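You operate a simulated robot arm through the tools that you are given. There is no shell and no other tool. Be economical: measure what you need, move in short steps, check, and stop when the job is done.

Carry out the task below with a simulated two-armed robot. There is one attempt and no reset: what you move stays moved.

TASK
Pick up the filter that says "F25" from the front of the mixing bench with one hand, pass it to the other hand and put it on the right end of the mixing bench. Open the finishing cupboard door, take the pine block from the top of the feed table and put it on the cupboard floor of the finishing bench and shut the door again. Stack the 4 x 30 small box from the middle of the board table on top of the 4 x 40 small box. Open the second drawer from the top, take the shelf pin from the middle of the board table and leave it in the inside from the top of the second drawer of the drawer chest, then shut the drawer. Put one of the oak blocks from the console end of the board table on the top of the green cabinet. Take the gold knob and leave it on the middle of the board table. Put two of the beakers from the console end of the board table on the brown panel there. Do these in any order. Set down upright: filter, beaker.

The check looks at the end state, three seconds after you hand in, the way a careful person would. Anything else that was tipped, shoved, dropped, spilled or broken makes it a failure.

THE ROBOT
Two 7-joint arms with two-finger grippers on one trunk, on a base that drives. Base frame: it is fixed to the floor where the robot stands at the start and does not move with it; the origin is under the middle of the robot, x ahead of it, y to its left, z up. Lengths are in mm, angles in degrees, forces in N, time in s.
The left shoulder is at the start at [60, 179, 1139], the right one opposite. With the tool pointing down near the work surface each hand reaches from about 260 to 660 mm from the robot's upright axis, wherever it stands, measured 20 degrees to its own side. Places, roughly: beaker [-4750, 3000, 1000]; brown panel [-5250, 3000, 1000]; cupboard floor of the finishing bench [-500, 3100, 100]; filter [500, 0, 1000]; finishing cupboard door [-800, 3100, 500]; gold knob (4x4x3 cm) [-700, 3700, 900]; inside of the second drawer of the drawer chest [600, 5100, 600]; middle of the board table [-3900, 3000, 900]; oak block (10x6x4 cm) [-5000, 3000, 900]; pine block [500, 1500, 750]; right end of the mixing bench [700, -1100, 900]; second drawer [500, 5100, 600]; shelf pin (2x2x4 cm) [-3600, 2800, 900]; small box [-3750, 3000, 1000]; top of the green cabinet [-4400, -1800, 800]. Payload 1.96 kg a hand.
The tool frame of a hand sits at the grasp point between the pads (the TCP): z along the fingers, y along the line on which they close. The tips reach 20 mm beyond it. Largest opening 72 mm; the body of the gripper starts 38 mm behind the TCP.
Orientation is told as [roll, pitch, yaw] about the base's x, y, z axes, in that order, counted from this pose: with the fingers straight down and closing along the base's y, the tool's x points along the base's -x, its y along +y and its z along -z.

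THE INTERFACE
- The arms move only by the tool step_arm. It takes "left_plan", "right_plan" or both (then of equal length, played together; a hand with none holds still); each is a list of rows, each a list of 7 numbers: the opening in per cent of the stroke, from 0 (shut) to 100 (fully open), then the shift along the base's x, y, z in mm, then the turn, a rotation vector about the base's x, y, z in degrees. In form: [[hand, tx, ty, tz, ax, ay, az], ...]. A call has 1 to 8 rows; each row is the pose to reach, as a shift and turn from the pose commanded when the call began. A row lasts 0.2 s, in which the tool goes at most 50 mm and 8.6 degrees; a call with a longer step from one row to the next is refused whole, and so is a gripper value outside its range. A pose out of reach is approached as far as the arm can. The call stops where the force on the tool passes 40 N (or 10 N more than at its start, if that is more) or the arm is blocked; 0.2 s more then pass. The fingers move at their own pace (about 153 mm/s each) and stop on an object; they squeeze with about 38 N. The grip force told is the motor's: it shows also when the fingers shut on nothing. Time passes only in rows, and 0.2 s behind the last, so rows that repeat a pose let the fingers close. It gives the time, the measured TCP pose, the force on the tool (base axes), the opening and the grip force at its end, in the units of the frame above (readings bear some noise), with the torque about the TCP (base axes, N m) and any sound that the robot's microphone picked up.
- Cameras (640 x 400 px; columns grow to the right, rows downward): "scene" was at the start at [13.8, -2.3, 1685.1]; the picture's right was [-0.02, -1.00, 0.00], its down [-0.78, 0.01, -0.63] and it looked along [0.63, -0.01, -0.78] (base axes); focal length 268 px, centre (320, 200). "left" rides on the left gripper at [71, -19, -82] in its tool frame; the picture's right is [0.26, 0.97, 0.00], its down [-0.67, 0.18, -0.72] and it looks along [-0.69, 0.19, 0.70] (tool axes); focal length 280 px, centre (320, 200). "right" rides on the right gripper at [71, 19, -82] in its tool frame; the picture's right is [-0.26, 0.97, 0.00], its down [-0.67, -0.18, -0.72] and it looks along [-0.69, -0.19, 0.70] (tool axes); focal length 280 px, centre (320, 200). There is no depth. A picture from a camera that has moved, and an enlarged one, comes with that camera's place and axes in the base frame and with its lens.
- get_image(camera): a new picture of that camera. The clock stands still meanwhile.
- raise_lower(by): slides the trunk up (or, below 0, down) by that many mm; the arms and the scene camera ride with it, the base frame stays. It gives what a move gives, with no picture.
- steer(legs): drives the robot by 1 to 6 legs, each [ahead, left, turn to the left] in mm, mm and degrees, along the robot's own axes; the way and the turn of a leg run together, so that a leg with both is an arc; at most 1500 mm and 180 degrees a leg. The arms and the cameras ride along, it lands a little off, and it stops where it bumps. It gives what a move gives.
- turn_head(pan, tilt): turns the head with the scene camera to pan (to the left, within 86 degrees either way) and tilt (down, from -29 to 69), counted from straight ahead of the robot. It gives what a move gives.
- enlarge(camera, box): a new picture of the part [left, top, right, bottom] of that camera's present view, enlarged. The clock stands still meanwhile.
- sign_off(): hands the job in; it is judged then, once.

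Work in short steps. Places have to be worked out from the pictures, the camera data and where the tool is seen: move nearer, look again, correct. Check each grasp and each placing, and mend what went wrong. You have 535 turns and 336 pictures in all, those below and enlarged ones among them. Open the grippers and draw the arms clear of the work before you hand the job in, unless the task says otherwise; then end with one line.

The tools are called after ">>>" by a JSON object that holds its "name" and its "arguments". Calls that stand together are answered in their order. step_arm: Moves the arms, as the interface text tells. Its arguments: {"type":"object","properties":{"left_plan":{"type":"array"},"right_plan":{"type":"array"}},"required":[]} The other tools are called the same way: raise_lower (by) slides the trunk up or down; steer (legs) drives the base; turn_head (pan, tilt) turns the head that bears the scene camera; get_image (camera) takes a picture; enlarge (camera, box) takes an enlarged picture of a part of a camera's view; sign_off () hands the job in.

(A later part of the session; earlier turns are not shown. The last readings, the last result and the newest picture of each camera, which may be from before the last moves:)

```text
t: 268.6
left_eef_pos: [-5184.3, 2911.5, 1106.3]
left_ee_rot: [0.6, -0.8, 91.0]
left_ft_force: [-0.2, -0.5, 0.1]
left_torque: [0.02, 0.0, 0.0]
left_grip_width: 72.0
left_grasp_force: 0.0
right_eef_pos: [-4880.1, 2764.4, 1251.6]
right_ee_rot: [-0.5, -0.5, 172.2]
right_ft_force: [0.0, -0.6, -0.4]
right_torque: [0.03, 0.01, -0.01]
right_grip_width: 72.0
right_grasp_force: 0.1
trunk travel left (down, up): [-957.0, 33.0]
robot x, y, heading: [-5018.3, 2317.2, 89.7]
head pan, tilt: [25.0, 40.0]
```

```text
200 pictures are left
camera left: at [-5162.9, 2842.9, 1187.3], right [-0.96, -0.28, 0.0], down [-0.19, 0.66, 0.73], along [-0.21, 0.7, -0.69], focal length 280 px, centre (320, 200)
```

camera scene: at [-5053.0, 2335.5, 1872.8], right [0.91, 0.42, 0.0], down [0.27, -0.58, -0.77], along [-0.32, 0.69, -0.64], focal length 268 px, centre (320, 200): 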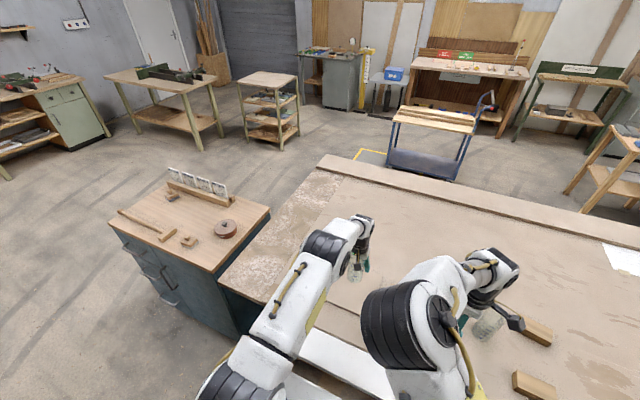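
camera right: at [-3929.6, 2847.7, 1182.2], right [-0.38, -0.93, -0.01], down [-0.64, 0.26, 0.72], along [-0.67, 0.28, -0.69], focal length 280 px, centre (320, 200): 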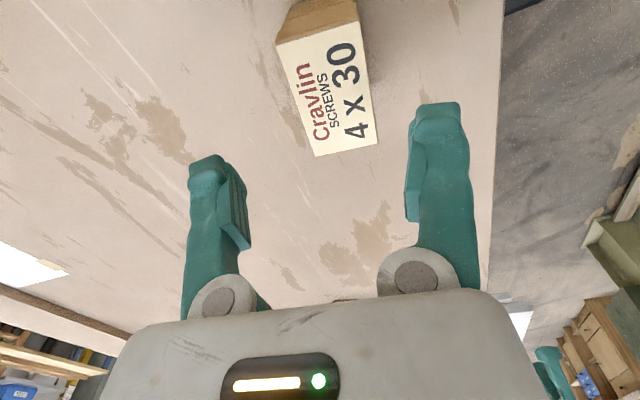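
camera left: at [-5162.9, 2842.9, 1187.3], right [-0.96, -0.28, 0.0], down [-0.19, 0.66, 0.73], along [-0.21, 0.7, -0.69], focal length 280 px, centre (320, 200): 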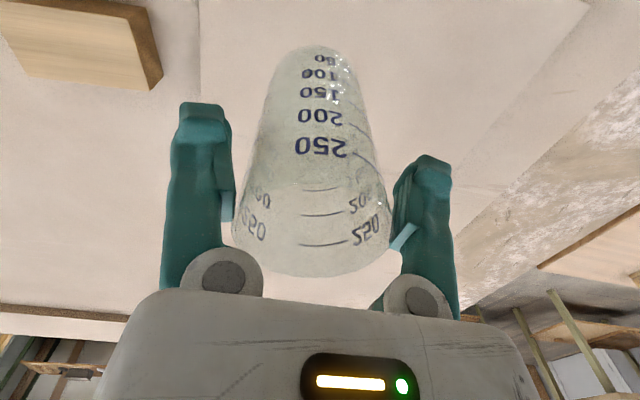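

The beaker seems to have stayed with the open fingers. I check from the head camera before doing anything.

>>> {"name": "enlarge", "arguments": {"camera": "scene", "box": [300, 190, 420, 310]}}

```text
3.33 times, centred on (360, 250) of scene
camera zoom: at [-5055.5, 2334.3, 1872.7], right [0.91, 0.42, 0.0], down [0.27, -0.58, -0.77], along [-0.32, 0.69, -0.64], focal length 892 px, centre (187, 33)
```

zoom: 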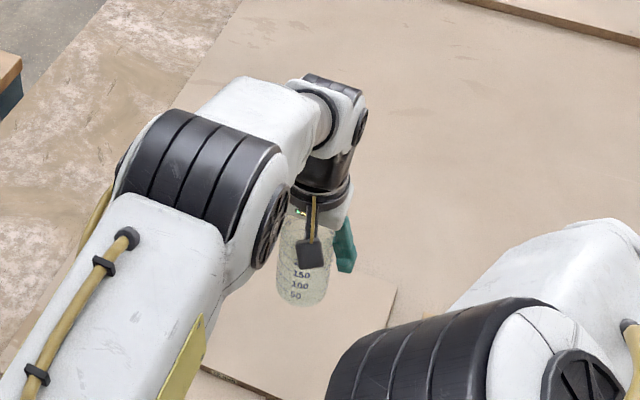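

It is lifted, wedged by its rim in the fully open fingers. I re-close to hold it, lower back to the panel, open, and wiggle sideways before rising slowly.

>>> {"name": "step_arm", "arguments": {"left_plan": [[0, 0, 0, 0, 0, 0, 0], [0, 0, 0, 0, 0, 0, 0], [0, 0, 0, 0, 0, 0, 0], [0, 0, 5, -25, 0, 0, 0], [0, 0, 10, -50, 0, 0, 0], [0, 0, 10, -70, 0, 0, 0], [0, 0, 10, -76, 0, 0, 0], [0, 0, 10, -80, 0, 0, 0]]}}

>>> {"name": "get_image", "arguments": {"camera": "left"}}

```text
t: 270.4
left_eef_pos: [-5185.2, 2924.4, 1025.2]
left_ee_rot: [0.5, -0.8, 91.1]
left_ft_force: [-0.1, 0.7, -0.5]
left_torque: [0.01, 0.03, -0.02]
left_grip_width: 68.0
left_grasp_force: 38.1
right_eef_pos: [-4880.8, 2764.7, 1250.0]
right_ee_rot: [-0.6, -0.5, 172.2]
right_ft_force: [-0.1, -1.0, 0.6]
right_torque: [0.02, -0.02, 0.01]
right_grip_width: 72.0
right_grasp_force: 0.0
trunk travel left (down, up): [-957.0, 33.0]
robot x, y, heading: [-5016.1, 2318.7, 89.9]
head pan, tilt: [25.0, 40.0]
```

```text
198 pictures are left
camera left: at [-5162.6, 2854.1, 1106.5], right [-0.96, -0.28, 0.0], down [-0.19, 0.66, 0.73], along [-0.21, 0.7, -0.69], focal length 280 px, centre (320, 200)
```

left: 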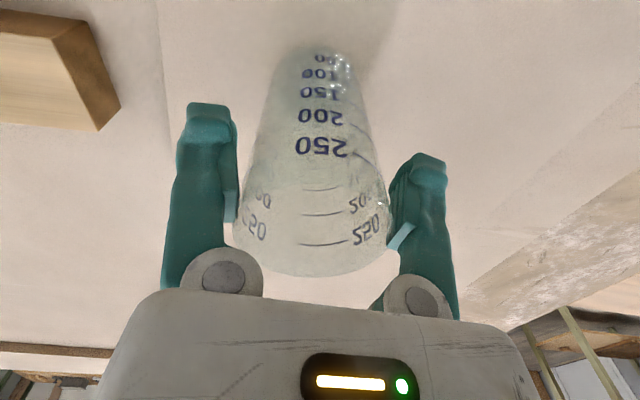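

Not touching yet. I creep down gently to light contact.

>>> {"name": "step_arm", "arguments": {"left_plan": [[0, 0, 0, -1, 0, 0, 0], [0, 0, 0, -2, 0, 0, 0], [0, 0, 0, -3, 0, 0, 0]]}}

```text
t: 271.2
left_eef_pos: [-5184.9, 2924.8, 1021.4]
left_ee_rot: [0.5, -0.8, 91.1]
left_ft_force: [0.4, -0.2, -0.4]
left_torque: [0.0, -0.01, -0.02]
left_grip_width: 67.8
left_grasp_force: 38.6
right_eef_pos: [-4880.7, 2765.1, 1250.3]
right_ee_rot: [-0.5, -0.6, 172.2]
right_ft_force: [0.4, 0.2, 0.3]
right_torque: [-0.01, -0.02, -0.01]
right_grip_width: 71.9
right_grasp_force: 0.1
trunk travel left (down, up): [-957.0, 33.0]
robot x, y, heading: [-5017.8, 2321.9, 89.9]
head pan, tilt: [25.0, 40.0]
```

>>> {"name": "step_arm", "arguments": {"left_plan": [[0, 0, 0, -1, 0, 0, 0], [0, 0, 0, -2, 0, 0, 0], [0, 0, 0, -3, 0, 0, 0]]}}

```text
t: 272.0
left_eef_pos: [-5184.9, 2925.0, 1020.6]
left_ee_rot: [0.4, -1.1, 91.1]
left_ft_force: [-2.5, 0.6, 16.2]
left_torque: [0.13, 0.34, 0.0]
left_grip_width: 67.5
left_grasp_force: 37.9
right_eef_pos: [-4880.3, 2763.0, 1250.4]
right_ee_rot: [-0.6, -0.6, 172.2]
right_ft_force: [-0.2, -0.4, 0.2]
right_torque: [0.02, -0.04, 0.04]
right_grip_width: 72.1
right_grasp_force: 0.0
trunk travel left (down, up): [-957.0, 33.0]
robot x, y, heading: [-5017.8, 2320.2, 90.1]
head pan, tilt: [25.0, 40.0]
```

Light contact. I open, pause, and rise in small steps.

>>> {"name": "step_arm", "arguments": {"left_plan": [[0, 0, 0, 1, 0, 0, 0], [50, 0, 0, 1, 0, 0, 0], [100, 0, 0, 1, 0, 0, 0], [100, 0, 0, 1, 0, 0, 0], [100, 0, 0, 3, -0.8, -0.4, 0], [100, 0, 0, 6, -0.8, -0.4, 0], [100, 0, 0, 10, -0.8, -0.4, 0], [100, 0, 0, 15, -0.8, -0.4, 0]]}}

>>> {"name": "get_image", "arguments": {"camera": "left"}}

```text
t: 273.8
left_eef_pos: [-5185.7, 2923.2, 1033.3]
left_ee_rot: [0.1, 0.1, 91.1]
left_ft_force: [-0.6, -0.3, -0.7]
left_torque: [0.03, -0.03, -0.01]
left_grip_width: 72.4
left_grasp_force: 0.0
right_eef_pos: [-4881.8, 2763.9, 1250.0]
right_ee_rot: [-0.5, -0.4, 172.1]
right_ft_force: [0.6, 0.2, 1.3]
right_torque: [-0.04, -0.01, -0.02]
right_grip_width: 71.7
right_grasp_force: 0.2
trunk travel left (down, up): [-957.0, 33.0]
robot x, y, heading: [-5021.0, 2322.4, 90.3]
head pan, tilt: [25.0, 40.0]
```

```text
197 pictures are left
camera left: at [-5163.8, 2854.6, 1116.0], right [-0.96, -0.28, 0.0], down [-0.19, 0.67, 0.72], along [-0.2, 0.69, -0.7], focal length 280 px, centre (320, 200)
```

left: 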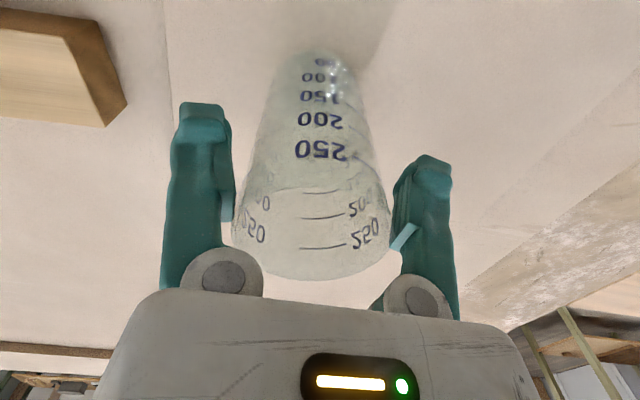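

The rim is wedged up between the finger roots. I lower it back onto the panel and rock the hand in the closing plane to walk the rim out.

>>> {"name": "step_arm", "arguments": {"left_plan": [[100, 0, 0, -8, 0, 0, 0], [100, 0, 0, -13, 0, 0, 0], [100, 0, 0, -13, 0, 5, 0], [100, 0, 0, -12, 0, 0, 0], [100, 0, 0, -12, 0, -5, 0], [100, 0, 0, -11, 0, 0, 0], [100, 0, 0, -9, 0, 4, 0], [100, 0, 0, -6, 0, 0, 0]]}}

>>> {"name": "get_image", "arguments": {"camera": "left"}}

```text
t: 275.6
left_eef_pos: [-5185.5, 2922.8, 1027.9]
left_ee_rot: [0.1, -0.1, 91.1]
left_ft_force: [-0.8, 0.3, 0.3]
left_torque: [0.02, 0.02, 0.02]
left_grip_width: 71.8
left_grasp_force: 0.0
right_eef_pos: [-4882.0, 2764.0, 1250.7]
right_ee_rot: [-0.5, -0.4, 172.2]
right_ft_force: [0.2, 0.8, 0.1]
right_torque: [-0.01, -0.03, -0.03]
right_grip_width: 72.3
right_grasp_force: 0.0
trunk travel left (down, up): [-957.0, 33.0]
robot x, y, heading: [-5018.4, 2317.3, 90.3]
head pan, tilt: [25.0, 40.0]
```

```text
196 pictures are left
camera left: at [-5164.6, 2854.5, 1110.5], right [-0.96, -0.28, 0.0], down [-0.19, 0.67, 0.72], along [-0.2, 0.69, -0.7], focal length 280 px, centre (320, 200)
```

left: 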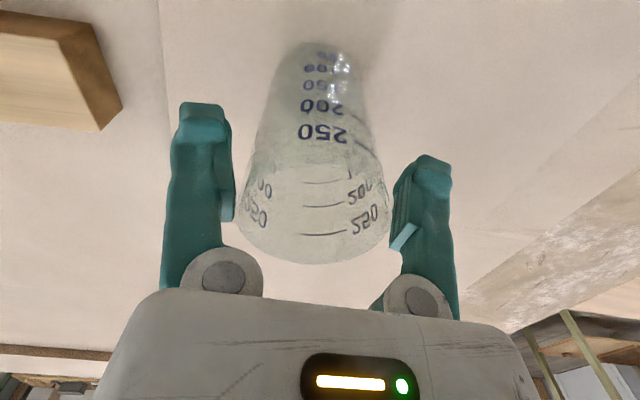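

It moved free: the rim now sits lower in the fingers. I rise slowly and check.

>>> {"name": "step_arm", "arguments": {"left_plan": [[100, 0, 0, 3, 0, 0, 0], [100, 0, 0, 6, 0, 0, 0], [100, 0, 0, 10, 0, 0, 0], [100, 0, 0, 14, 0, 0, 0]]}}

>>> {"name": "get_image", "arguments": {"camera": "left"}}

```text
t: 276.6
left_eef_pos: [-5183.5, 2924.0, 1041.6]
left_ee_rot: [0.2, 0.0, 91.1]
left_ft_force: [-0.4, 0.2, 0.2]
left_torque: [0.0, 0.01, 0.0]
left_grip_width: 71.8
left_grasp_force: 0.2
right_eef_pos: [-4880.3, 2764.1, 1249.6]
right_ee_rot: [-0.4, -0.5, 172.3]
right_ft_force: [0.5, -0.3, 0.2]
right_torque: [0.04, -0.03, 0.02]
right_grip_width: 72.0
right_grasp_force: 0.1
trunk travel left (down, up): [-957.0, 33.0]
robot x, y, heading: [-5017.9, 2319.7, 90.1]
head pan, tilt: [25.0, 40.0]
```

```text
195 pictures are left
camera left: at [-5163.2, 2854.8, 1124.5], right [-0.96, -0.28, 0.0], down [-0.19, 0.67, 0.72], along [-0.2, 0.69, -0.7], focal length 280 px, centre (320, 200)
```

left: 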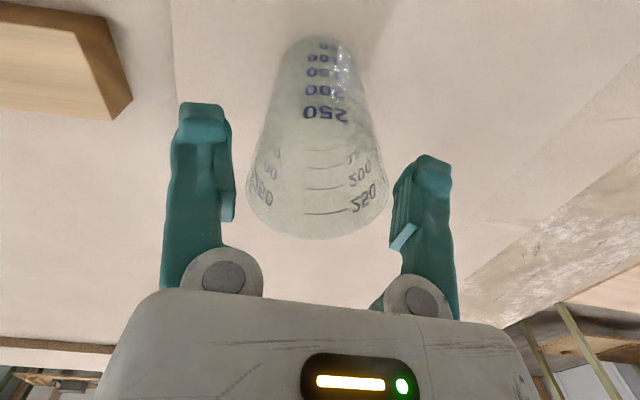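

Freed. I rise clear.

>>> {"name": "step_arm", "arguments": {"left_plan": [[100, 0, 0, 10, 0, 0, 0], [100, 0, 0, 25, 0, 0, 0], [100, 0, 0, 45, 0, 0, 0], [100, 0, -20, 65, 0, 0, 0]]}}

>>> {"name": "get_image", "arguments": {"camera": "left"}}

```text
t: 277.6
left_eef_pos: [-5184.8, 2902.1, 1106.8]
left_ee_rot: [0.1, -0.1, 91.0]
left_ft_force: [-0.9, 0.0, 0.3]
left_torque: [0.02, -0.02, 0.0]
left_grip_width: 71.7
left_grasp_force: 0.1
right_eef_pos: [-4880.2, 2762.8, 1250.1]
right_ee_rot: [-0.4, -0.4, 172.2]
right_ft_force: [0.2, -0.1, 0.6]
right_torque: [0.0, -0.04, 0.01]
right_grip_width: 72.2
right_grasp_force: 0.0
trunk travel left (down, up): [-957.0, 33.0]
robot x, y, heading: [-5015.4, 2318.4, 90.1]
head pan, tilt: [25.0, 40.0]
```

```text
194 pictures are left
camera left: at [-5163.6, 2833.3, 1189.9], right [-0.96, -0.28, 0.0], down [-0.19, 0.67, 0.72], along [-0.2, 0.69, -0.7], focal length 280 px, centre (320, 200)
```

left: 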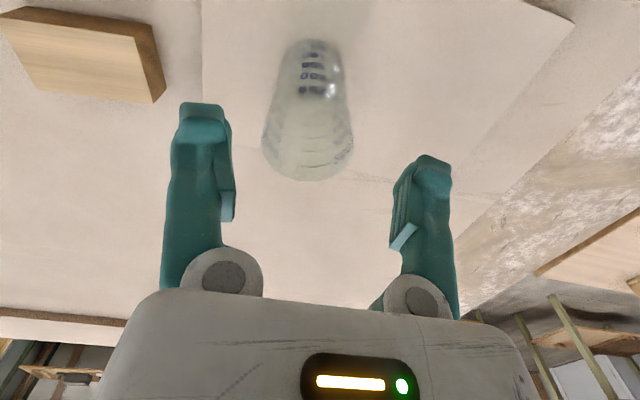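

The first beaker stands upright on the panel. Now the second empty beaker at ≈(-4710, 2933): I strafe right for it.

>>> {"name": "steer", "arguments": {"legs": [[0, -460, 0]]}}

>>> {"name": "get_image", "arguments": {"camera": "left"}}

```text
t: 280.4
left_eef_pos: [-4725.6, 2903.8, 1106.6]
left_ee_rot: [0.0, 0.0, 91.2]
left_ft_force: [-0.2, 0.0, 0.3]
left_torque: [0.0, -0.02, 0.02]
left_grip_width: 72.0
left_grasp_force: 0.0
right_eef_pos: [-4420.6, 2765.6, 1250.5]
right_ee_rot: [-0.5, -0.4, 172.3]
right_ft_force: [-0.2, -0.2, -0.3]
right_torque: [0.0, 0.0, 0.04]
right_grip_width: 72.1
right_grasp_force: 0.0
trunk travel left (down, up): [-957.0, 33.0]
robot x, y, heading: [-4556.1, 2320.0, 90.1]
head pan, tilt: [25.0, 40.0]
```

```text
193 pictures are left
camera left: at [-4704.3, 2834.6, 1188.8], right [-0.96, -0.28, 0.0], down [-0.2, 0.67, 0.72], along [-0.2, 0.69, -0.7], focal length 280 px, centre (320, 200)
```

left: 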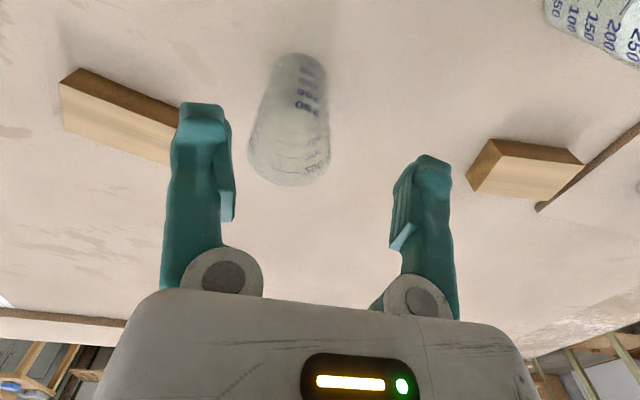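

Beaker 3: centre (-4716, 2942). I nudge the base forward 20, move over it and verify.

>>> {"name": "steer", "arguments": {"legs": [[20, 0, 0]]}}

>>> {"name": "step_arm", "arguments": {"left_plan": [[100, 4, 8, -5, 0, 0, 0], [100, 9, 18, -12, 0, 0, 0], [100, 9, 18, -12, 0, 0, 0]]}}

>>> {"name": "get_image", "arguments": {"camera": "left"}}

```text
t: 281.2
left_eef_pos: [-4724.7, 2917.6, 1109.3]
left_ee_rot: [0.1, -0.3, 91.3]
left_ft_force: [-0.1, -0.5, 0.3]
left_torque: [0.05, 0.0, 0.04]
left_grip_width: 71.9
left_grasp_force: 0.1
right_eef_pos: [-4419.0, 2778.0, 1253.0]
right_ee_rot: [-0.7, -0.5, 172.3]
right_ft_force: [0.3, -0.4, 0.0]
right_torque: [0.04, 0.02, 0.0]
right_grip_width: 72.1
right_grasp_force: 0.0
trunk travel left (down, up): [-957.0, 33.0]
robot x, y, heading: [-4555.4, 2340.9, 90.0]
head pan, tilt: [25.0, 40.0]
```

```text
t: 282.0
left_eef_pos: [-4715.8, 2941.2, 1094.5]
left_ee_rot: [0.1, 0.0, 91.2]
left_ft_force: [0.5, -0.5, -0.1]
left_torque: [0.0, -0.01, -0.01]
left_grip_width: 71.9
left_grasp_force: 0.1
right_eef_pos: [-4419.7, 2784.9, 1250.1]
right_ee_rot: [-0.6, -0.4, 172.3]
right_ft_force: [-0.4, 0.8, -1.0]
right_torque: [-0.03, 0.01, -0.01]
right_grip_width: 71.9
right_grasp_force: 0.0
trunk travel left (down, up): [-957.0, 33.0]
robot x, y, heading: [-4556.9, 2337.8, 90.0]
head pan, tilt: [25.0, 40.0]
```

```text
192 pictures are left
camera left: at [-4694.1, 2872.7, 1177.5], right [-0.96, -0.28, 0.0], down [-0.2, 0.67, 0.72], along [-0.2, 0.69, -0.7], focal length 280 px, centre (320, 200)
```

left: 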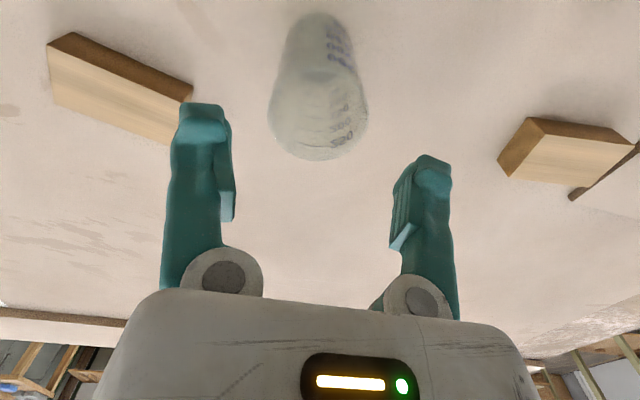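

Aligned like before. I descend only to TCP z≈1024 this time, close and lift.

>>> {"name": "step_arm", "arguments": {"left_plan": [[100, 0, 1, -15, 0, 0, 0], [100, 0, 1, -30, 0, 0, 0], [100, 0, 1, -45, 0, 0, 0], [100, 0, 1, -60, 0, 0, 0], [100, 0, 1, -70, 0, 0, 0], [0, 0, 1, -70, 0, 0, 0], [0, 0, 1, -70, 0, 0, 0], [0, 0, 1, -70, 0, 0, 0]]}}

>>> {"name": "get_image", "arguments": {"camera": "left"}}

```text
t: 283.8
left_eef_pos: [-4715.2, 2943.2, 1025.1]
left_ee_rot: [0.2, -0.2, 91.2]
left_ft_force: [-1.3, 1.4, 3.7]
left_torque: [0.26, -0.03, 0.04]
left_grip_width: 57.3
left_grasp_force: 38.1
right_eef_pos: [-4420.0, 2784.7, 1250.7]
right_ee_rot: [-0.5, -0.5, 172.2]
right_ft_force: [-0.6, 0.1, -0.5]
right_torque: [0.03, 0.0, 0.0]
right_grip_width: 72.0
right_grasp_force: 0.2
trunk travel left (down, up): [-957.0, 33.0]
robot x, y, heading: [-4557.0, 2339.1, 90.1]
head pan, tilt: [25.0, 40.0]
```

```text
191 pictures are left
camera left: at [-4694.1, 2873.5, 1107.7], right [-0.96, -0.28, 0.0], down [-0.2, 0.67, 0.72], along [-0.2, 0.69, -0.7], focal length 280 px, centre (320, 200)
```

left: 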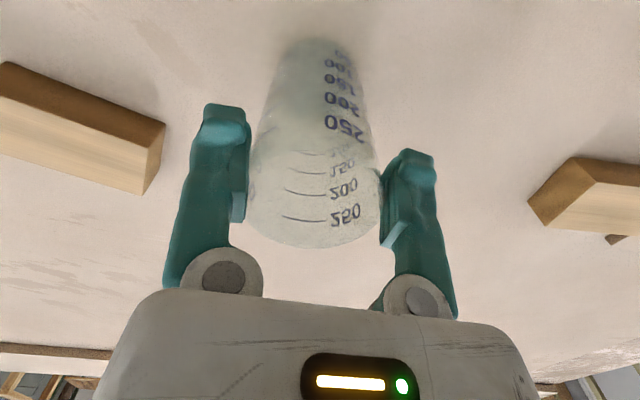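

Good grip at 57 mm. I lift and carry it: strafe left past the block, keeping clear of the others.

>>> {"name": "step_arm", "arguments": {"left_plan": [[0, 0, 0, 10, 0, 0, 0], [0, 0, 0, 30, 0, 0, 0], [0, 0, 0, 50, 0, 0, 0], [0, 0, -5, 65, 0, 0, 0], [0, 0, -5, 68, 0, 0, 0]]}}

>>> {"name": "steer", "arguments": {"legs": [[-18, 345, 0]]}}

>>> {"name": "get_image", "arguments": {"camera": "left"}}

```text
t: 285.0
left_eef_pos: [-4715.5, 2936.4, 1092.3]
left_ee_rot: [0.0, 0.0, 91.2]
left_ft_force: [0.3, -0.1, 0.2]
left_torque: [-0.02, -0.01, -0.01]
left_grip_width: 56.9
left_grasp_force: 37.4
right_eef_pos: [-4419.7, 2784.1, 1249.7]
right_ee_rot: [-0.5, -0.5, 172.3]
right_ft_force: [0.5, 0.1, 0.1]
right_torque: [-0.01, -0.01, 0.0]
right_grip_width: 72.3
right_grasp_force: 0.1
trunk travel left (down, up): [-957.0, 33.0]
robot x, y, heading: [-4557.7, 2341.4, 90.1]
head pan, tilt: [25.0, 40.0]
```

```text
t: 287.2
left_eef_pos: [-5058.0, 2917.8, 1092.5]
left_ee_rot: [0.3, 0.1, 91.3]
left_ft_force: [0.8, 0.7, -0.1]
left_torque: [0.02, 0.03, 0.05]
left_grip_width: 56.2
left_grasp_force: 38.2
right_eef_pos: [-4762.7, 2764.8, 1249.4]
right_ee_rot: [-0.6, -0.7, 172.4]
right_ft_force: [1.3, -1.0, -0.6]
right_torque: [-0.06, 0.02, 0.04]
right_grip_width: 72.1
right_grasp_force: 0.0
trunk travel left (down, up): [-957.0, 33.0]
robot x, y, heading: [-4900.7, 2321.3, 90.2]
head pan, tilt: [25.0, 40.0]
```

```text
190 pictures are left
camera left: at [-5037.3, 2849.2, 1175.4], right [-0.96, -0.28, 0.0], down [-0.2, 0.67, 0.72], along [-0.2, 0.69, -0.7], focal length 280 px, centre (320, 200)
```

left: 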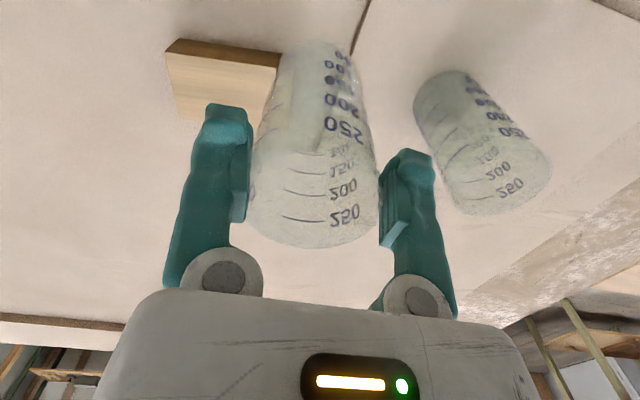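

Past the block. I retract the arm, strafe left around the first beaker, then look.

>>> {"name": "step_arm", "arguments": {"left_plan": [[0, 0, -20, 0, 0, 0, 0], [0, 0, -45, 0, 0, 0, 0], [0, 0, -70, 0, 0, 0, 0], [0, 0, -95, 0, 0, 0, 0], [0, 0, -115, 0, 0, 0, 0]]}}

>>> {"name": "steer", "arguments": {"legs": [[0, 235, 0]]}}

>>> {"name": "get_image", "arguments": {"camera": "left"}}

>>> {"name": "get_image", "arguments": {"camera": "scene"}}

```text
t: 288.4
left_eef_pos: [-5060.6, 2802.7, 1093.1]
left_ee_rot: [0.1, -0.2, 91.3]
left_ft_force: [-0.3, 0.0, -0.1]
left_torque: [0.0, 0.0, 0.01]
left_grip_width: 56.0
left_grasp_force: 38.1
right_eef_pos: [-4763.7, 2765.4, 1250.2]
right_ee_rot: [-0.4, -0.5, 172.4]
right_ft_force: [-0.1, 0.8, -0.3]
right_torque: [0.01, 0.03, 0.0]
right_grip_width: 71.8
right_grasp_force: 0.0
trunk travel left (down, up): [-957.0, 33.0]
robot x, y, heading: [-4902.1, 2321.4, 90.0]
head pan, tilt: [25.0, 40.0]
```

```text
t: 290.2
left_eef_pos: [-5294.3, 2803.3, 1092.9]
left_ee_rot: [0.1, 0.1, 91.1]
left_ft_force: [0.2, 0.0, 0.1]
left_torque: [-0.02, 0.02, 0.04]
left_grip_width: 55.1
left_grasp_force: 38.2
right_eef_pos: [-5000.0, 2766.1, 1250.7]
right_ee_rot: [-0.5, -0.6, 172.4]
right_ft_force: [0.3, 0.0, 0.9]
right_torque: [-0.03, 0.0, 0.01]
right_grip_width: 72.0
right_grasp_force: 0.0
trunk travel left (down, up): [-957.0, 33.0]
robot x, y, heading: [-5137.2, 2321.7, 90.2]
head pan, tilt: [25.0, 40.0]
```

```text
189 pictures are left
camera left: at [-5273.6, 2733.9, 1175.3], right [-0.96, -0.28, 0.0], down [-0.2, 0.67, 0.72], along [-0.2, 0.69, -0.7], focal length 280 px, centre (320, 200)
```

left: 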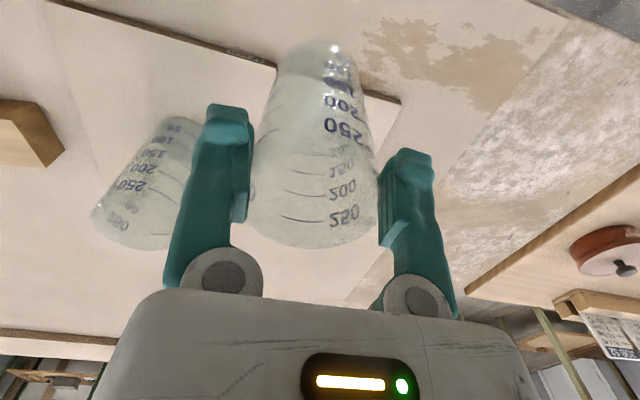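

```text
188 pictures are left
camera scene: at [-5171.3, 2336.0, 1872.8], right [0.91, 0.42, 0.0], down [0.27, -0.58, -0.77], along [-0.33, 0.69, -0.64], focal length 268 px, centre (320, 200)
```

scene: 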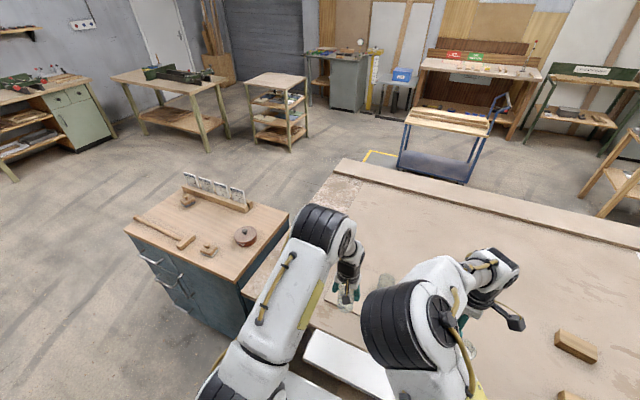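

I extend over the panel to (-5290, 2915).

>>> {"name": "step_arm", "arguments": {"left_plan": [[0, 0, 25, 0, 0, 0, 0], [0, 2, 50, 0, 0, 0, 0], [0, 4, 75, 0, 0, 0, 0], [0, 4, 98, -5, 0, 0, 0], [0, 4, 112, -20, 0, 0, 0], [0, 4, 112, -40, 0, 0, 0], [0, 4, 112, -54, 0, 0, 0], [0, 4, 112, -60, 0, 0, 0]]}}

>>> {"name": "get_image", "arguments": {"camera": "left"}}

```text
t: 292.0
left_eef_pos: [-5291.8, 2914.6, 1037.9]
left_ee_rot: [0.2, -0.6, 91.3]
left_ft_force: [-2.1, -1.0, 33.8]
left_torque: [0.61, -0.35, 0.06]
left_grip_width: 54.7
left_grasp_force: 38.1
right_eef_pos: [-4999.8, 2760.5, 1253.8]
right_ee_rot: [-0.7, -0.5, 172.4]
right_ft_force: [0.1, 0.1, -0.8]
right_torque: [0.01, -0.01, -0.05]
right_grip_width: 72.0
right_grasp_force: 0.1
trunk travel left (down, up): [-957.0, 33.0]
robot x, y, heading: [-5136.2, 2319.0, 90.1]
head pan, tilt: [25.0, 40.0]
```

```text
187 pictures are left
camera left: at [-5271.4, 2844.2, 1119.7], right [-0.96, -0.28, 0.0], down [-0.2, 0.66, 0.72], along [-0.2, 0.69, -0.69], focal length 280 px, centre (320, 200)
```

left: 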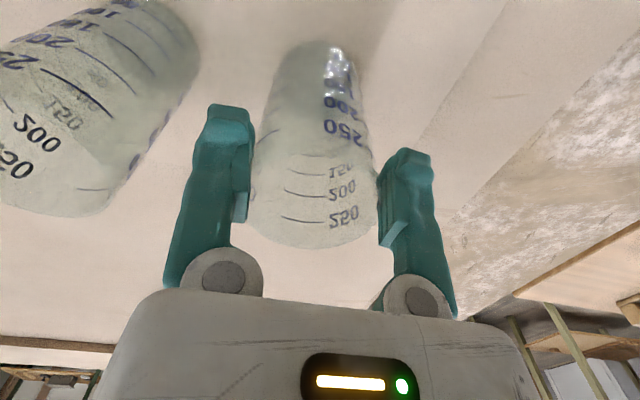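

Contact (34 N). I ease up 2 mm, open, and rise slowly.

>>> {"name": "step_arm", "arguments": {"left_plan": [[0, 0, 0, 2, 0, 0, 0], [50, 0, 0, 3, 0, 0, 0], [100, 0, 0, 3, 0, 0, 0], [100, 0, 0, 3, 0, 0, 0], [100, 0, 0, 8, 0, 0, 0], [100, 0, 0, 15, 0, 0, 0], [100, 0, 0, 25, 0, 0, 0]]}}

>>> {"name": "get_image", "arguments": {"camera": "left"}}

```text
t: 293.6
left_eef_pos: [-5292.2, 2913.8, 1057.6]
left_ee_rot: [0.0, 0.0, 91.3]
left_ft_force: [0.7, 0.2, 0.0]
left_torque: [0.05, -0.02, 0.01]
left_grip_width: 72.0
left_grasp_force: 0.1
right_eef_pos: [-5000.3, 2763.9, 1251.8]
right_ee_rot: [-0.5, -0.5, 172.5]
right_ft_force: [0.8, 0.0, -0.4]
right_torque: [-0.03, -0.02, 0.03]
right_grip_width: 72.0
right_grasp_force: 0.1
trunk travel left (down, up): [-957.0, 33.0]
robot x, y, heading: [-5136.4, 2315.7, 90.3]
head pan, tilt: [25.0, 40.0]
```

```text
186 pictures are left
camera left: at [-5271.2, 2845.3, 1140.3], right [-0.96, -0.28, 0.0], down [-0.2, 0.67, 0.72], along [-0.2, 0.69, -0.7], focal length 280 px, centre (320, 200)
```

left: 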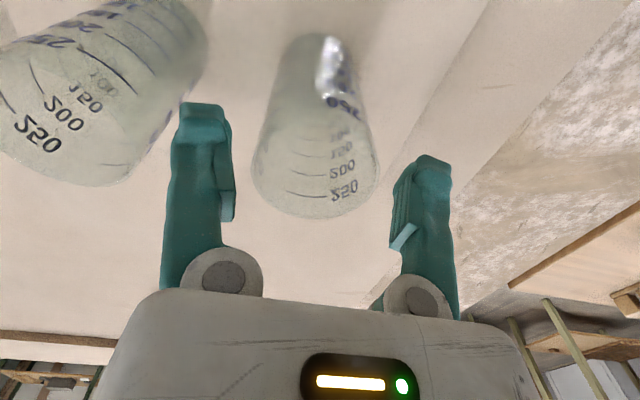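

Released cleanly. I rise and draw back, then check both beakers.

>>> {"name": "step_arm", "arguments": {"left_plan": [[100, 0, 0, 15, 0, 0, 0], [100, 0, 0, 35, 0, 0, 0], [100, 0, -10, 50, 0, 0, 0], [100, 0, -40, 55, 0, 0, 0], [100, 0, -75, 55, 0, 0, 0], [100, 0, -110, 55, 0, 0, 0]]}}

>>> {"name": "get_image", "arguments": {"camera": "left"}}

```text
t: 295.0
left_eef_pos: [-5293.2, 2803.7, 1112.8]
left_ee_rot: [0.1, 0.0, 91.2]
left_ft_force: [-0.2, -0.5, -0.8]
left_torque: [-0.01, 0.01, -0.01]
left_grip_width: 71.6
left_grasp_force: 0.1
right_eef_pos: [-4999.8, 2764.0, 1250.3]
right_ee_rot: [-0.5, -0.5, 172.4]
right_ft_force: [-1.1, -0.4, 1.1]
right_torque: [0.03, 0.0, -0.01]
right_grip_width: 72.2
right_grasp_force: 0.1
trunk travel left (down, up): [-957.0, 33.0]
robot x, y, heading: [-5134.1, 2321.0, 90.2]
head pan, tilt: [25.0, 40.0]
```

```text
185 pictures are left
camera left: at [-5271.4, 2735.1, 1194.9], right [-0.96, -0.28, 0.0], down [-0.2, 0.67, 0.72], along [-0.2, 0.69, -0.7], focal length 280 px, centre (320, 200)
```

left: 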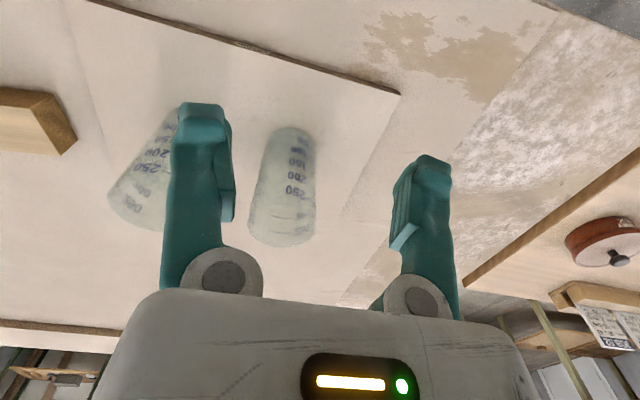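

Both beakers stand on the panel. Next an oak block: the one near (-4992, 2958). I strafe right to look at it.

>>> {"name": "steer", "arguments": {"legs": [[0, -300, 0]]}}

>>> {"name": "step_arm", "arguments": {"left_plan": [[100, 0, 25, 0, 0, 0, 0], [100, 0, 50, 0, 0, 0, 0], [100, 0, 70, 0, 0, 0, 0]]}}

>>> {"name": "get_image", "arguments": {"camera": "left"}}

```text
t: 297.0
left_eef_pos: [-4994.5, 2805.8, 1111.9]
left_ee_rot: [0.1, -0.1, 91.4]
left_ft_force: [-1.0, -0.2, -0.7]
left_torque: [-0.01, -0.03, 0.02]
left_grip_width: 71.6
left_grasp_force: 0.1
right_eef_pos: [-4703.5, 2765.9, 1250.3]
right_ee_rot: [-0.5, -0.5, 172.5]
right_ft_force: [-0.3, -0.2, -0.3]
right_torque: [0.0, -0.02, -0.01]
right_grip_width: 72.1
right_grasp_force: 0.1
trunk travel left (down, up): [-957.0, 33.0]
robot x, y, heading: [-4840.6, 2323.0, 90.3]
head pan, tilt: [25.0, 40.0]
```

```text
t: 297.8
left_eef_pos: [-4992.9, 2875.7, 1111.1]
left_ee_rot: [0.1, 0.0, 91.3]
left_ft_force: [0.8, 0.8, 1.0]
left_torque: [-0.02, 0.0, 0.0]
left_grip_width: 71.9
left_grasp_force: 0.1
right_eef_pos: [-4699.6, 2766.4, 1250.4]
right_ee_rot: [-0.5, -0.4, 172.4]
right_ft_force: [0.8, 0.0, 0.1]
right_torque: [0.0, 0.01, -0.02]
right_grip_width: 72.0
right_grasp_force: 0.1
trunk travel left (down, up): [-957.0, 33.0]
robot x, y, heading: [-4837.3, 2320.6, 90.4]
head pan, tilt: [25.0, 40.0]
```

```text
184 pictures are left
camera left: at [-4971.9, 2807.4, 1194.3], right [-0.96, -0.28, 0.0], down [-0.2, 0.67, 0.72], along [-0.21, 0.69, -0.7], focal length 280 px, centre (320, 200)
```

left: 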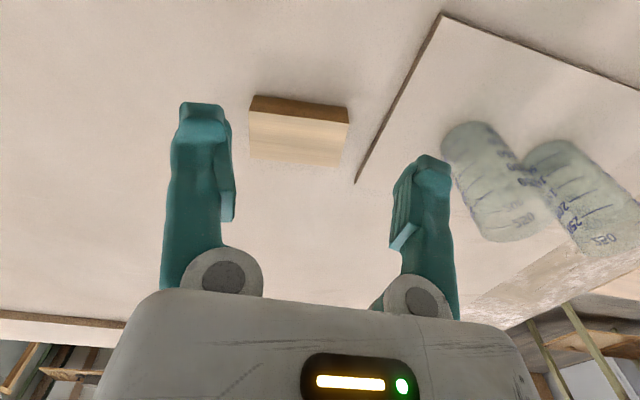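

That block is just beyond reach because the white shelf keeps the base back. I'll use the other oak block near (-4589, 3026), where the base can come closer.

>>> {"name": "step_arm", "arguments": {"left_plan": [[100, 0, -30, 0, 0, 0, 0], [100, 0, -60, 0, 0, 0, 0]]}}

>>> {"name": "steer", "arguments": {"legs": [[0, -500, 0], [110, 0, 0]]}}

>>> {"name": "step_arm", "arguments": {"left_plan": [[100, -30, 0, 0, 0, 0, 0], [100, -60, 0, 0, 0, 0, 0], [100, -90, 0, 0, 0, 0, 0]]}}

>>> {"name": "get_image", "arguments": {"camera": "left"}}

```text
t: 298.4
left_eef_pos: [-4993.7, 2814.0, 1112.7]
left_ee_rot: [0.1, -0.1, 91.2]
left_ft_force: [0.5, 0.1, 0.0]
left_torque: [0.04, 0.0, 0.0]
left_grip_width: 72.1
left_grasp_force: 0.1
right_eef_pos: [-4701.6, 2765.7, 1249.8]
right_ee_rot: [-0.5, -0.5, 172.4]
right_ft_force: [0.0, -0.7, -0.3]
right_torque: [0.0, -0.01, -0.02]
right_grip_width: 72.0
right_grasp_force: 0.0
trunk travel left (down, up): [-957.0, 33.0]
robot x, y, heading: [-4835.3, 2320.3, 90.3]
head pan, tilt: [25.0, 40.0]
```

```text
t: 302.1
left_eef_pos: [-4504.1, 2926.5, 1112.6]
left_ee_rot: [0.1, -0.2, 91.3]
left_ft_force: [0.1, 0.0, -0.9]
left_torque: [0.03, -0.03, 0.02]
left_grip_width: 71.9
left_grasp_force: 0.1
right_eef_pos: [-4209.6, 2876.7, 1251.4]
right_ee_rot: [-0.6, -0.5, 172.5]
right_ft_force: [0.0, -0.1, -0.1]
right_torque: [0.0, -0.03, -0.01]
right_grip_width: 71.9
right_grasp_force: 0.1
trunk travel left (down, up): [-957.0, 33.0]
robot x, y, heading: [-4346.6, 2433.2, 90.3]
head pan, tilt: [25.0, 40.0]
```

```text
t: 302.9
left_eef_pos: [-4595.0, 2930.3, 1110.2]
left_ee_rot: [0.0, 0.1, 91.3]
left_ft_force: [-0.2, 0.1, 0.3]
left_torque: [-0.03, -0.01, 0.0]
left_grip_width: 72.2
left_grasp_force: 0.0
right_eef_pos: [-4212.0, 2879.6, 1250.0]
right_ee_rot: [-0.4, -0.6, 172.5]
right_ft_force: [-0.3, 0.5, -0.1]
right_torque: [-0.02, -0.02, 0.02]
right_grip_width: 72.0
right_grasp_force: 0.0
trunk travel left (down, up): [-957.0, 33.0]
robot x, y, heading: [-4345.4, 2432.0, 90.1]
head pan, tilt: [25.0, 40.0]
```

```text
183 pictures are left
camera left: at [-4573.6, 2861.2, 1193.6], right [-0.96, -0.28, 0.0], down [-0.2, 0.67, 0.71], along [-0.2, 0.69, -0.7], focal length 280 px, centre (320, 200)
```

left: 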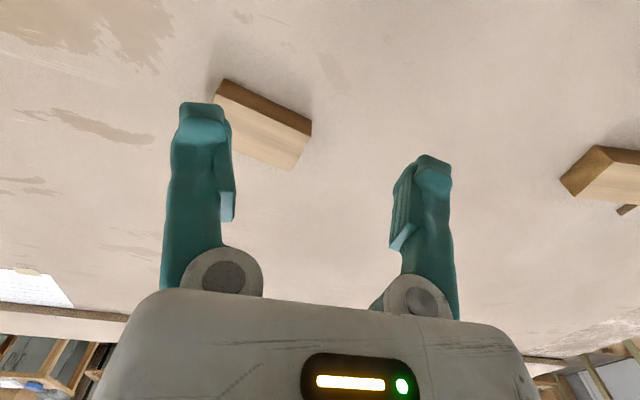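

This block: centre (-4557, 3036), long axis ≈-8°. I turn the hand +80° and move above it.

>>> {"name": "step_arm", "arguments": {"left_plan": [[100, 5, 10, -5, 0, 0, 8.4], [100, 10, 20, -10, 0, 0, 16.8], [100, 15, 35, -15, 0, 0, 25.2], [100, 20, 50, -20, 0, 0, 33.6], [100, 25, 65, -25, 0, 0, 42], [100, 30, 80, -30, 0, 0, 50.4], [100, 35, 95, -35, 0, 0, 58.8], [100, 38, 106, -40, 0, 0, 67.2]]}}

>>> {"name": "step_arm", "arguments": {"left_plan": [[100, 0, 0, -5, 0, 0, 7], [100, 0, 0, -10, 0, 0, 13.1], [100, 0, 0, -10, 0, 0, 13.1]]}}

>>> {"name": "get_image", "arguments": {"camera": "left"}}

```text
t: 304.7
left_eef_pos: [-4555.7, 3034.7, 1071.0]
left_ee_rot: [0.1, 0.0, 158.7]
left_ft_force: [-0.6, -0.4, 0.4]
left_torque: [-0.01, 0.01, 0.01]
left_grip_width: 72.1
left_grasp_force: 0.0
right_eef_pos: [-4211.5, 2878.5, 1250.0]
right_ee_rot: [-0.3, -0.6, 172.5]
right_ft_force: [-0.1, -0.5, 0.5]
right_torque: [-0.01, 0.01, 0.03]
right_grip_width: 72.2
right_grasp_force: 0.1
trunk travel left (down, up): [-957.0, 33.0]
robot x, y, heading: [-4345.5, 2431.0, 90.4]
head pan, tilt: [25.0, 40.0]
```

```text
t: 305.5
left_eef_pos: [-4556.1, 3033.9, 1062.2]
left_ee_rot: [0.2, 0.0, 171.7]
left_ft_force: [1.0, -0.5, -0.2]
left_torque: [-0.02, 0.03, -0.01]
left_grip_width: 71.9
left_grasp_force: 0.0
right_eef_pos: [-4210.6, 2878.0, 1250.4]
right_ee_rot: [-0.5, -0.5, 172.5]
right_ft_force: [-0.4, -0.2, -0.3]
right_torque: [0.0, -0.04, -0.01]
right_grip_width: 72.1
right_grasp_force: 0.1
trunk travel left (down, up): [-957.0, 33.0]
robot x, y, heading: [-4348.4, 2433.1, 90.3]
head pan, tilt: [25.0, 40.0]
```

```text
182 pictures are left
camera left: at [-4482.7, 3044.8, 1145.0], right [0.12, -0.99, 0.0], down [-0.69, -0.08, 0.72], along [-0.71, -0.09, -0.7], focal length 280 px, centre (320, 200)
```

left: 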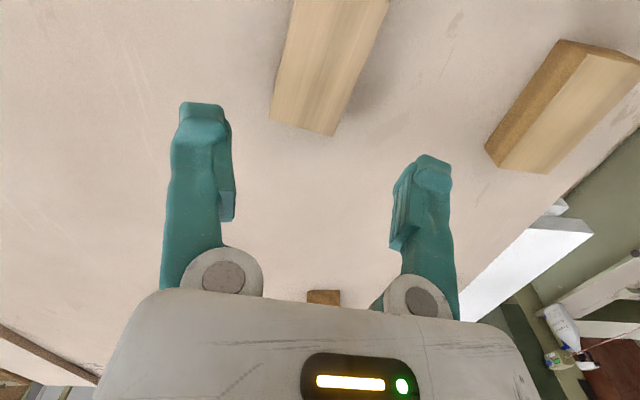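

Aligned within 2 mm. I descend and grip.

>>> {"name": "step_arm", "arguments": {"left_plan": [[100, -1, 2, -30, 0, 0, -1], [100, -1, 2, -60, 0, 0, -1], [100, -1, 2, -90, 0, 0, -1], [100, -1, 2, -110, 0, 0, -1], [100, -1, 2, -125, 0, 0, -1], [100, -1, 2, -132, 0, 0, -1], [0, -1, 2, -132, 0, 0, -1], [0, -1, 2, -132, 0, 0, -1]]}}

>>> {"name": "step_arm", "arguments": {"left_plan": [[0, 0, 0, 0, 0, 0, 0], [0, 0, 0, 20, 0, 0, 0], [0, 0, 0, 50, 0, 0, 0], [0, 0, -10, 90, 0, 0, 0], [0, 0, -30, 130, 0, 0, 0]]}}

>>> {"name": "get_image", "arguments": {"camera": "left"}}

```text
t: 307.3
left_eef_pos: [-4554.9, 3016.8, 963.0]
left_ee_rot: [0.0, 0.0, 170.6]
left_ft_force: [-0.3, -0.2, 0.2]
left_torque: [0.0, -0.02, 0.0]
left_grip_width: 0.1
left_grasp_force: 29.6
left hand out of reach, approached as far as the arm can: row 2, 3, 4, 5, 6, 7, 8
right_eef_pos: [-4211.6, 2877.6, 1251.1]
right_ee_rot: [-0.5, -0.6, 172.4]
right_ft_force: [0.0, 0.6, 0.4]
right_torque: [-0.02, 0.0, -0.03]
right_grip_width: 72.3
right_grasp_force: 0.1
trunk travel left (down, up): [-957.0, 33.0]
robot x, y, heading: [-4345.9, 2435.1, 90.3]
head pan, tilt: [25.0, 40.0]
```

```text
t: 308.5
left_eef_pos: [-4554.8, 2987.8, 1094.1]
left_ee_rot: [0.0, 0.0, 170.7]
left_ft_force: [-0.2, 0.4, 0.0]
left_torque: [-0.01, -0.01, 0.01]
left_grip_width: 0.3
left_grasp_force: 29.8
right_eef_pos: [-4210.7, 2876.9, 1250.0]
right_ee_rot: [-0.5, -0.5, 172.5]
right_ft_force: [-0.7, -0.4, -0.1]
right_torque: [0.02, -0.01, 0.01]
right_grip_width: 72.0
right_grasp_force: 0.0
trunk travel left (down, up): [-957.0, 33.0]
robot x, y, heading: [-4345.3, 2430.5, 90.5]
head pan, tilt: [25.0, 40.0]
```

```text
181 pictures are left
camera left: at [-4481.0, 2996.2, 1176.5], right [0.1, -0.99, 0.0], down [-0.69, -0.07, 0.72], along [-0.71, -0.07, -0.7], focal length 280 px, centre (320, 200)
```

left: 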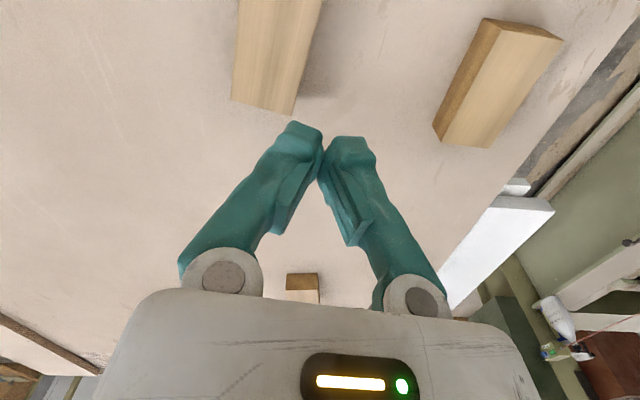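

The raised trunk kept the hand from reaching down. There is also a nearer oak block at about (-4571, 2848). I lower the trunk and look at that one.

>>> {"name": "raise_lower", "arguments": {"by": -130}}

>>> {"name": "step_arm", "arguments": {"left_plan": [[100, 10, -30, 20, 0, 0, 0], [100, 25, -60, 40, 0, 0, 0], [100, 40, -90, 60, 0, 0, 0], [100, 40, -120, 80, 0, 0, 0], [100, 40, -140, 100, 0, 0, 0]]}}

>>> {"name": "get_image", "arguments": {"camera": "left"}}

```text
t: 310.1
left_eef_pos: [-4556.6, 2988.2, 963.4]
left_ee_rot: [0.1, -0.1, 170.6]
left_ft_force: [0.2, 0.8, 0.0]
left_torque: [0.0, 0.01, -0.01]
left_grip_width: 0.0
left_grasp_force: 30.0
right_eef_pos: [-4210.9, 2877.8, 1120.7]
right_ee_rot: [-0.5, -0.5, 172.4]
right_ft_force: [1.1, -0.3, 0.4]
right_torque: [-0.02, -0.03, 0.0]
right_grip_width: 72.0
right_grasp_force: 0.0
trunk travel left (down, up): [-827.0, 163.0]
robot x, y, heading: [-4344.2, 2431.5, 90.4]
head pan, tilt: [25.0, 40.0]
```

```text
t: 311.3
left_eef_pos: [-4513.6, 2847.4, 1062.5]
left_ee_rot: [0.0, -0.1, 170.6]
left_ft_force: [0.1, 1.0, -1.4]
left_torque: [-0.02, -0.04, -0.02]
left_grip_width: 71.9
left_grasp_force: 0.0
right_eef_pos: [-4210.9, 2877.0, 1121.3]
right_ee_rot: [-0.5, -0.5, 172.5]
right_ft_force: [0.0, -0.2, -0.1]
right_torque: [0.0, -0.02, -0.02]
right_grip_width: 72.0
right_grasp_force: 0.1
trunk travel left (down, up): [-827.0, 163.0]
robot x, y, heading: [-4344.5, 2433.7, 90.1]
head pan, tilt: [25.0, 40.0]
```

```text
180 pictures are left
camera left: at [-4441.6, 2856.5, 1145.4], right [0.1, -0.99, 0.0], down [-0.69, -0.07, 0.72], along [-0.71, -0.07, -0.7], focal length 280 px, centre (320, 200)
```

left: 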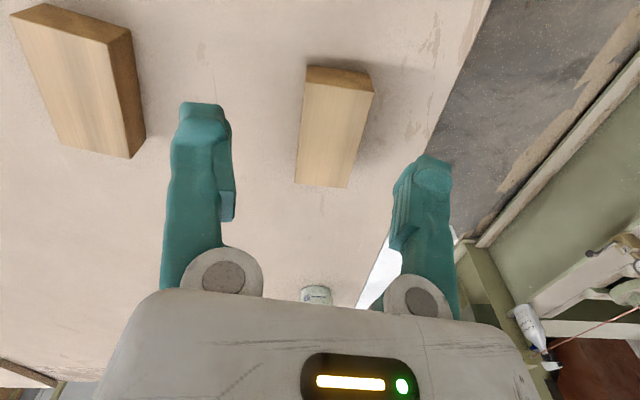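

Nearer block: centre (-4576, 2836), nearly aligned with x. I go over it, descend and grip.

>>> {"name": "step_arm", "arguments": {"left_plan": [[100, -20, -4, -15, 0, 0, 3], [100, -40, -8, -35, 0, 0, 5], [100, -62, -11, -55, 0, 0, 7.4], [100, -62, -11, -70, 0, 0, 7.4]]}}

>>> {"name": "get_image", "arguments": {"camera": "left"}}

```text
t: 312.3
left_eef_pos: [-4577.0, 2837.2, 992.7]
left_ee_rot: [0.1, 0.0, 178.1]
left_ft_force: [0.2, -0.4, 0.1]
left_torque: [-0.01, 0.02, -0.04]
left_grip_width: 72.2
left_grasp_force: 0.0
right_eef_pos: [-4211.8, 2877.2, 1119.8]
right_ee_rot: [-0.6, -0.5, 172.5]
right_ft_force: [-0.4, -0.2, 0.2]
right_torque: [-0.01, -0.01, 0.02]
right_grip_width: 71.6
right_grasp_force: 0.0
trunk travel left (down, up): [-827.0, 163.0]
robot x, y, heading: [-4345.1, 2432.2, 90.3]
head pan, tilt: [25.0, 40.0]
```

```text
179 pictures are left
camera left: at [-4505.5, 2856.3, 1075.3], right [0.23, -0.97, 0.0], down [-0.68, -0.16, 0.72], along [-0.7, -0.17, -0.7], focal length 280 px, centre (320, 200)
```

left: 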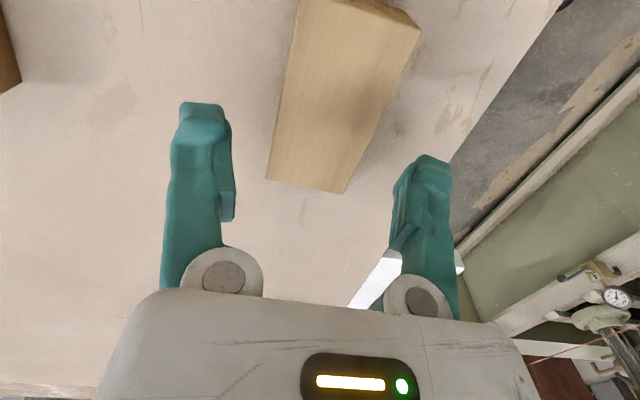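

Good. Descend and grip.

>>> {"name": "step_arm", "arguments": {"left_plan": [[100, 0, -1, -25, 0, 0, 0], [100, 0, -1, -45, 0, 0, 0], [100, 0, -1, -58, 0, 0, 0], [100, 0, -1, -64, 0, 0, 0], [0, 0, -1, -64, 0, 0, 0], [0, 0, -1, -64, 0, 0, 0], [0, 0, -1, -64, 0, 0, 0]]}}

>>> {"name": "step_arm", "arguments": {"left_plan": [[0, 0, 0, 20, 0, 0, 0], [0, 0, 0, 50, 0, 0, 0], [0, 0, -10, 90, 0, 0, 0], [0, 0, -20, 130, 0, 0, 0]]}}

>>> {"name": "get_image", "arguments": {"camera": "left"}}

```text
t: 313.9
left_eef_pos: [-4576.3, 2835.6, 929.7]
left_ee_rot: [0.1, 0.0, 178.0]
left_ft_force: [-1.0, 2.1, 10.4]
left_torque: [0.17, 0.02, 0.01]
left_grip_width: 56.5
left_grasp_force: 37.4
right_eef_pos: [-4211.9, 2878.4, 1122.1]
right_ee_rot: [-0.5, -0.5, 172.4]
right_ft_force: [0.2, 0.3, -0.5]
right_torque: [0.0, 0.0, -0.07]
right_grip_width: 71.9
right_grasp_force: 0.0
trunk travel left (down, up): [-827.0, 163.0]
robot x, y, heading: [-4342.4, 2432.0, 90.0]
head pan, tilt: [25.0, 40.0]
```

```text
t: 314.9
left_eef_pos: [-4576.2, 2814.2, 1060.1]
left_ee_rot: [0.1, 0.0, 178.0]
left_ft_force: [0.1, -0.1, -0.6]
left_torque: [-0.01, 0.01, 0.0]
left_grip_width: 56.4
left_grasp_force: 37.8
right_eef_pos: [-4211.0, 2876.3, 1120.3]
right_ee_rot: [-0.5, -0.5, 172.5]
right_ft_force: [0.4, -0.3, 0.2]
right_torque: [0.01, 0.02, 0.01]
right_grip_width: 71.9
right_grasp_force: 0.1
trunk travel left (down, up): [-827.0, 163.0]
robot x, y, heading: [-4346.9, 2434.7, 90.3]
head pan, tilt: [25.0, 40.0]
```

```text
178 pictures are left
camera left: at [-4504.9, 2833.2, 1142.3], right [0.23, -0.97, 0.0], down [-0.68, -0.16, 0.72], along [-0.7, -0.16, -0.7], focal length 280 px, centre (320, 200)
```

left: 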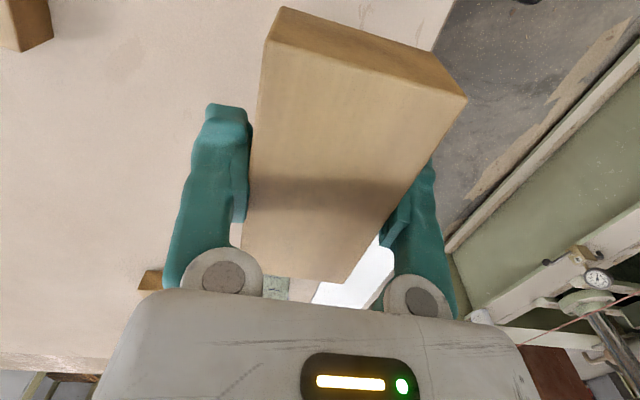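

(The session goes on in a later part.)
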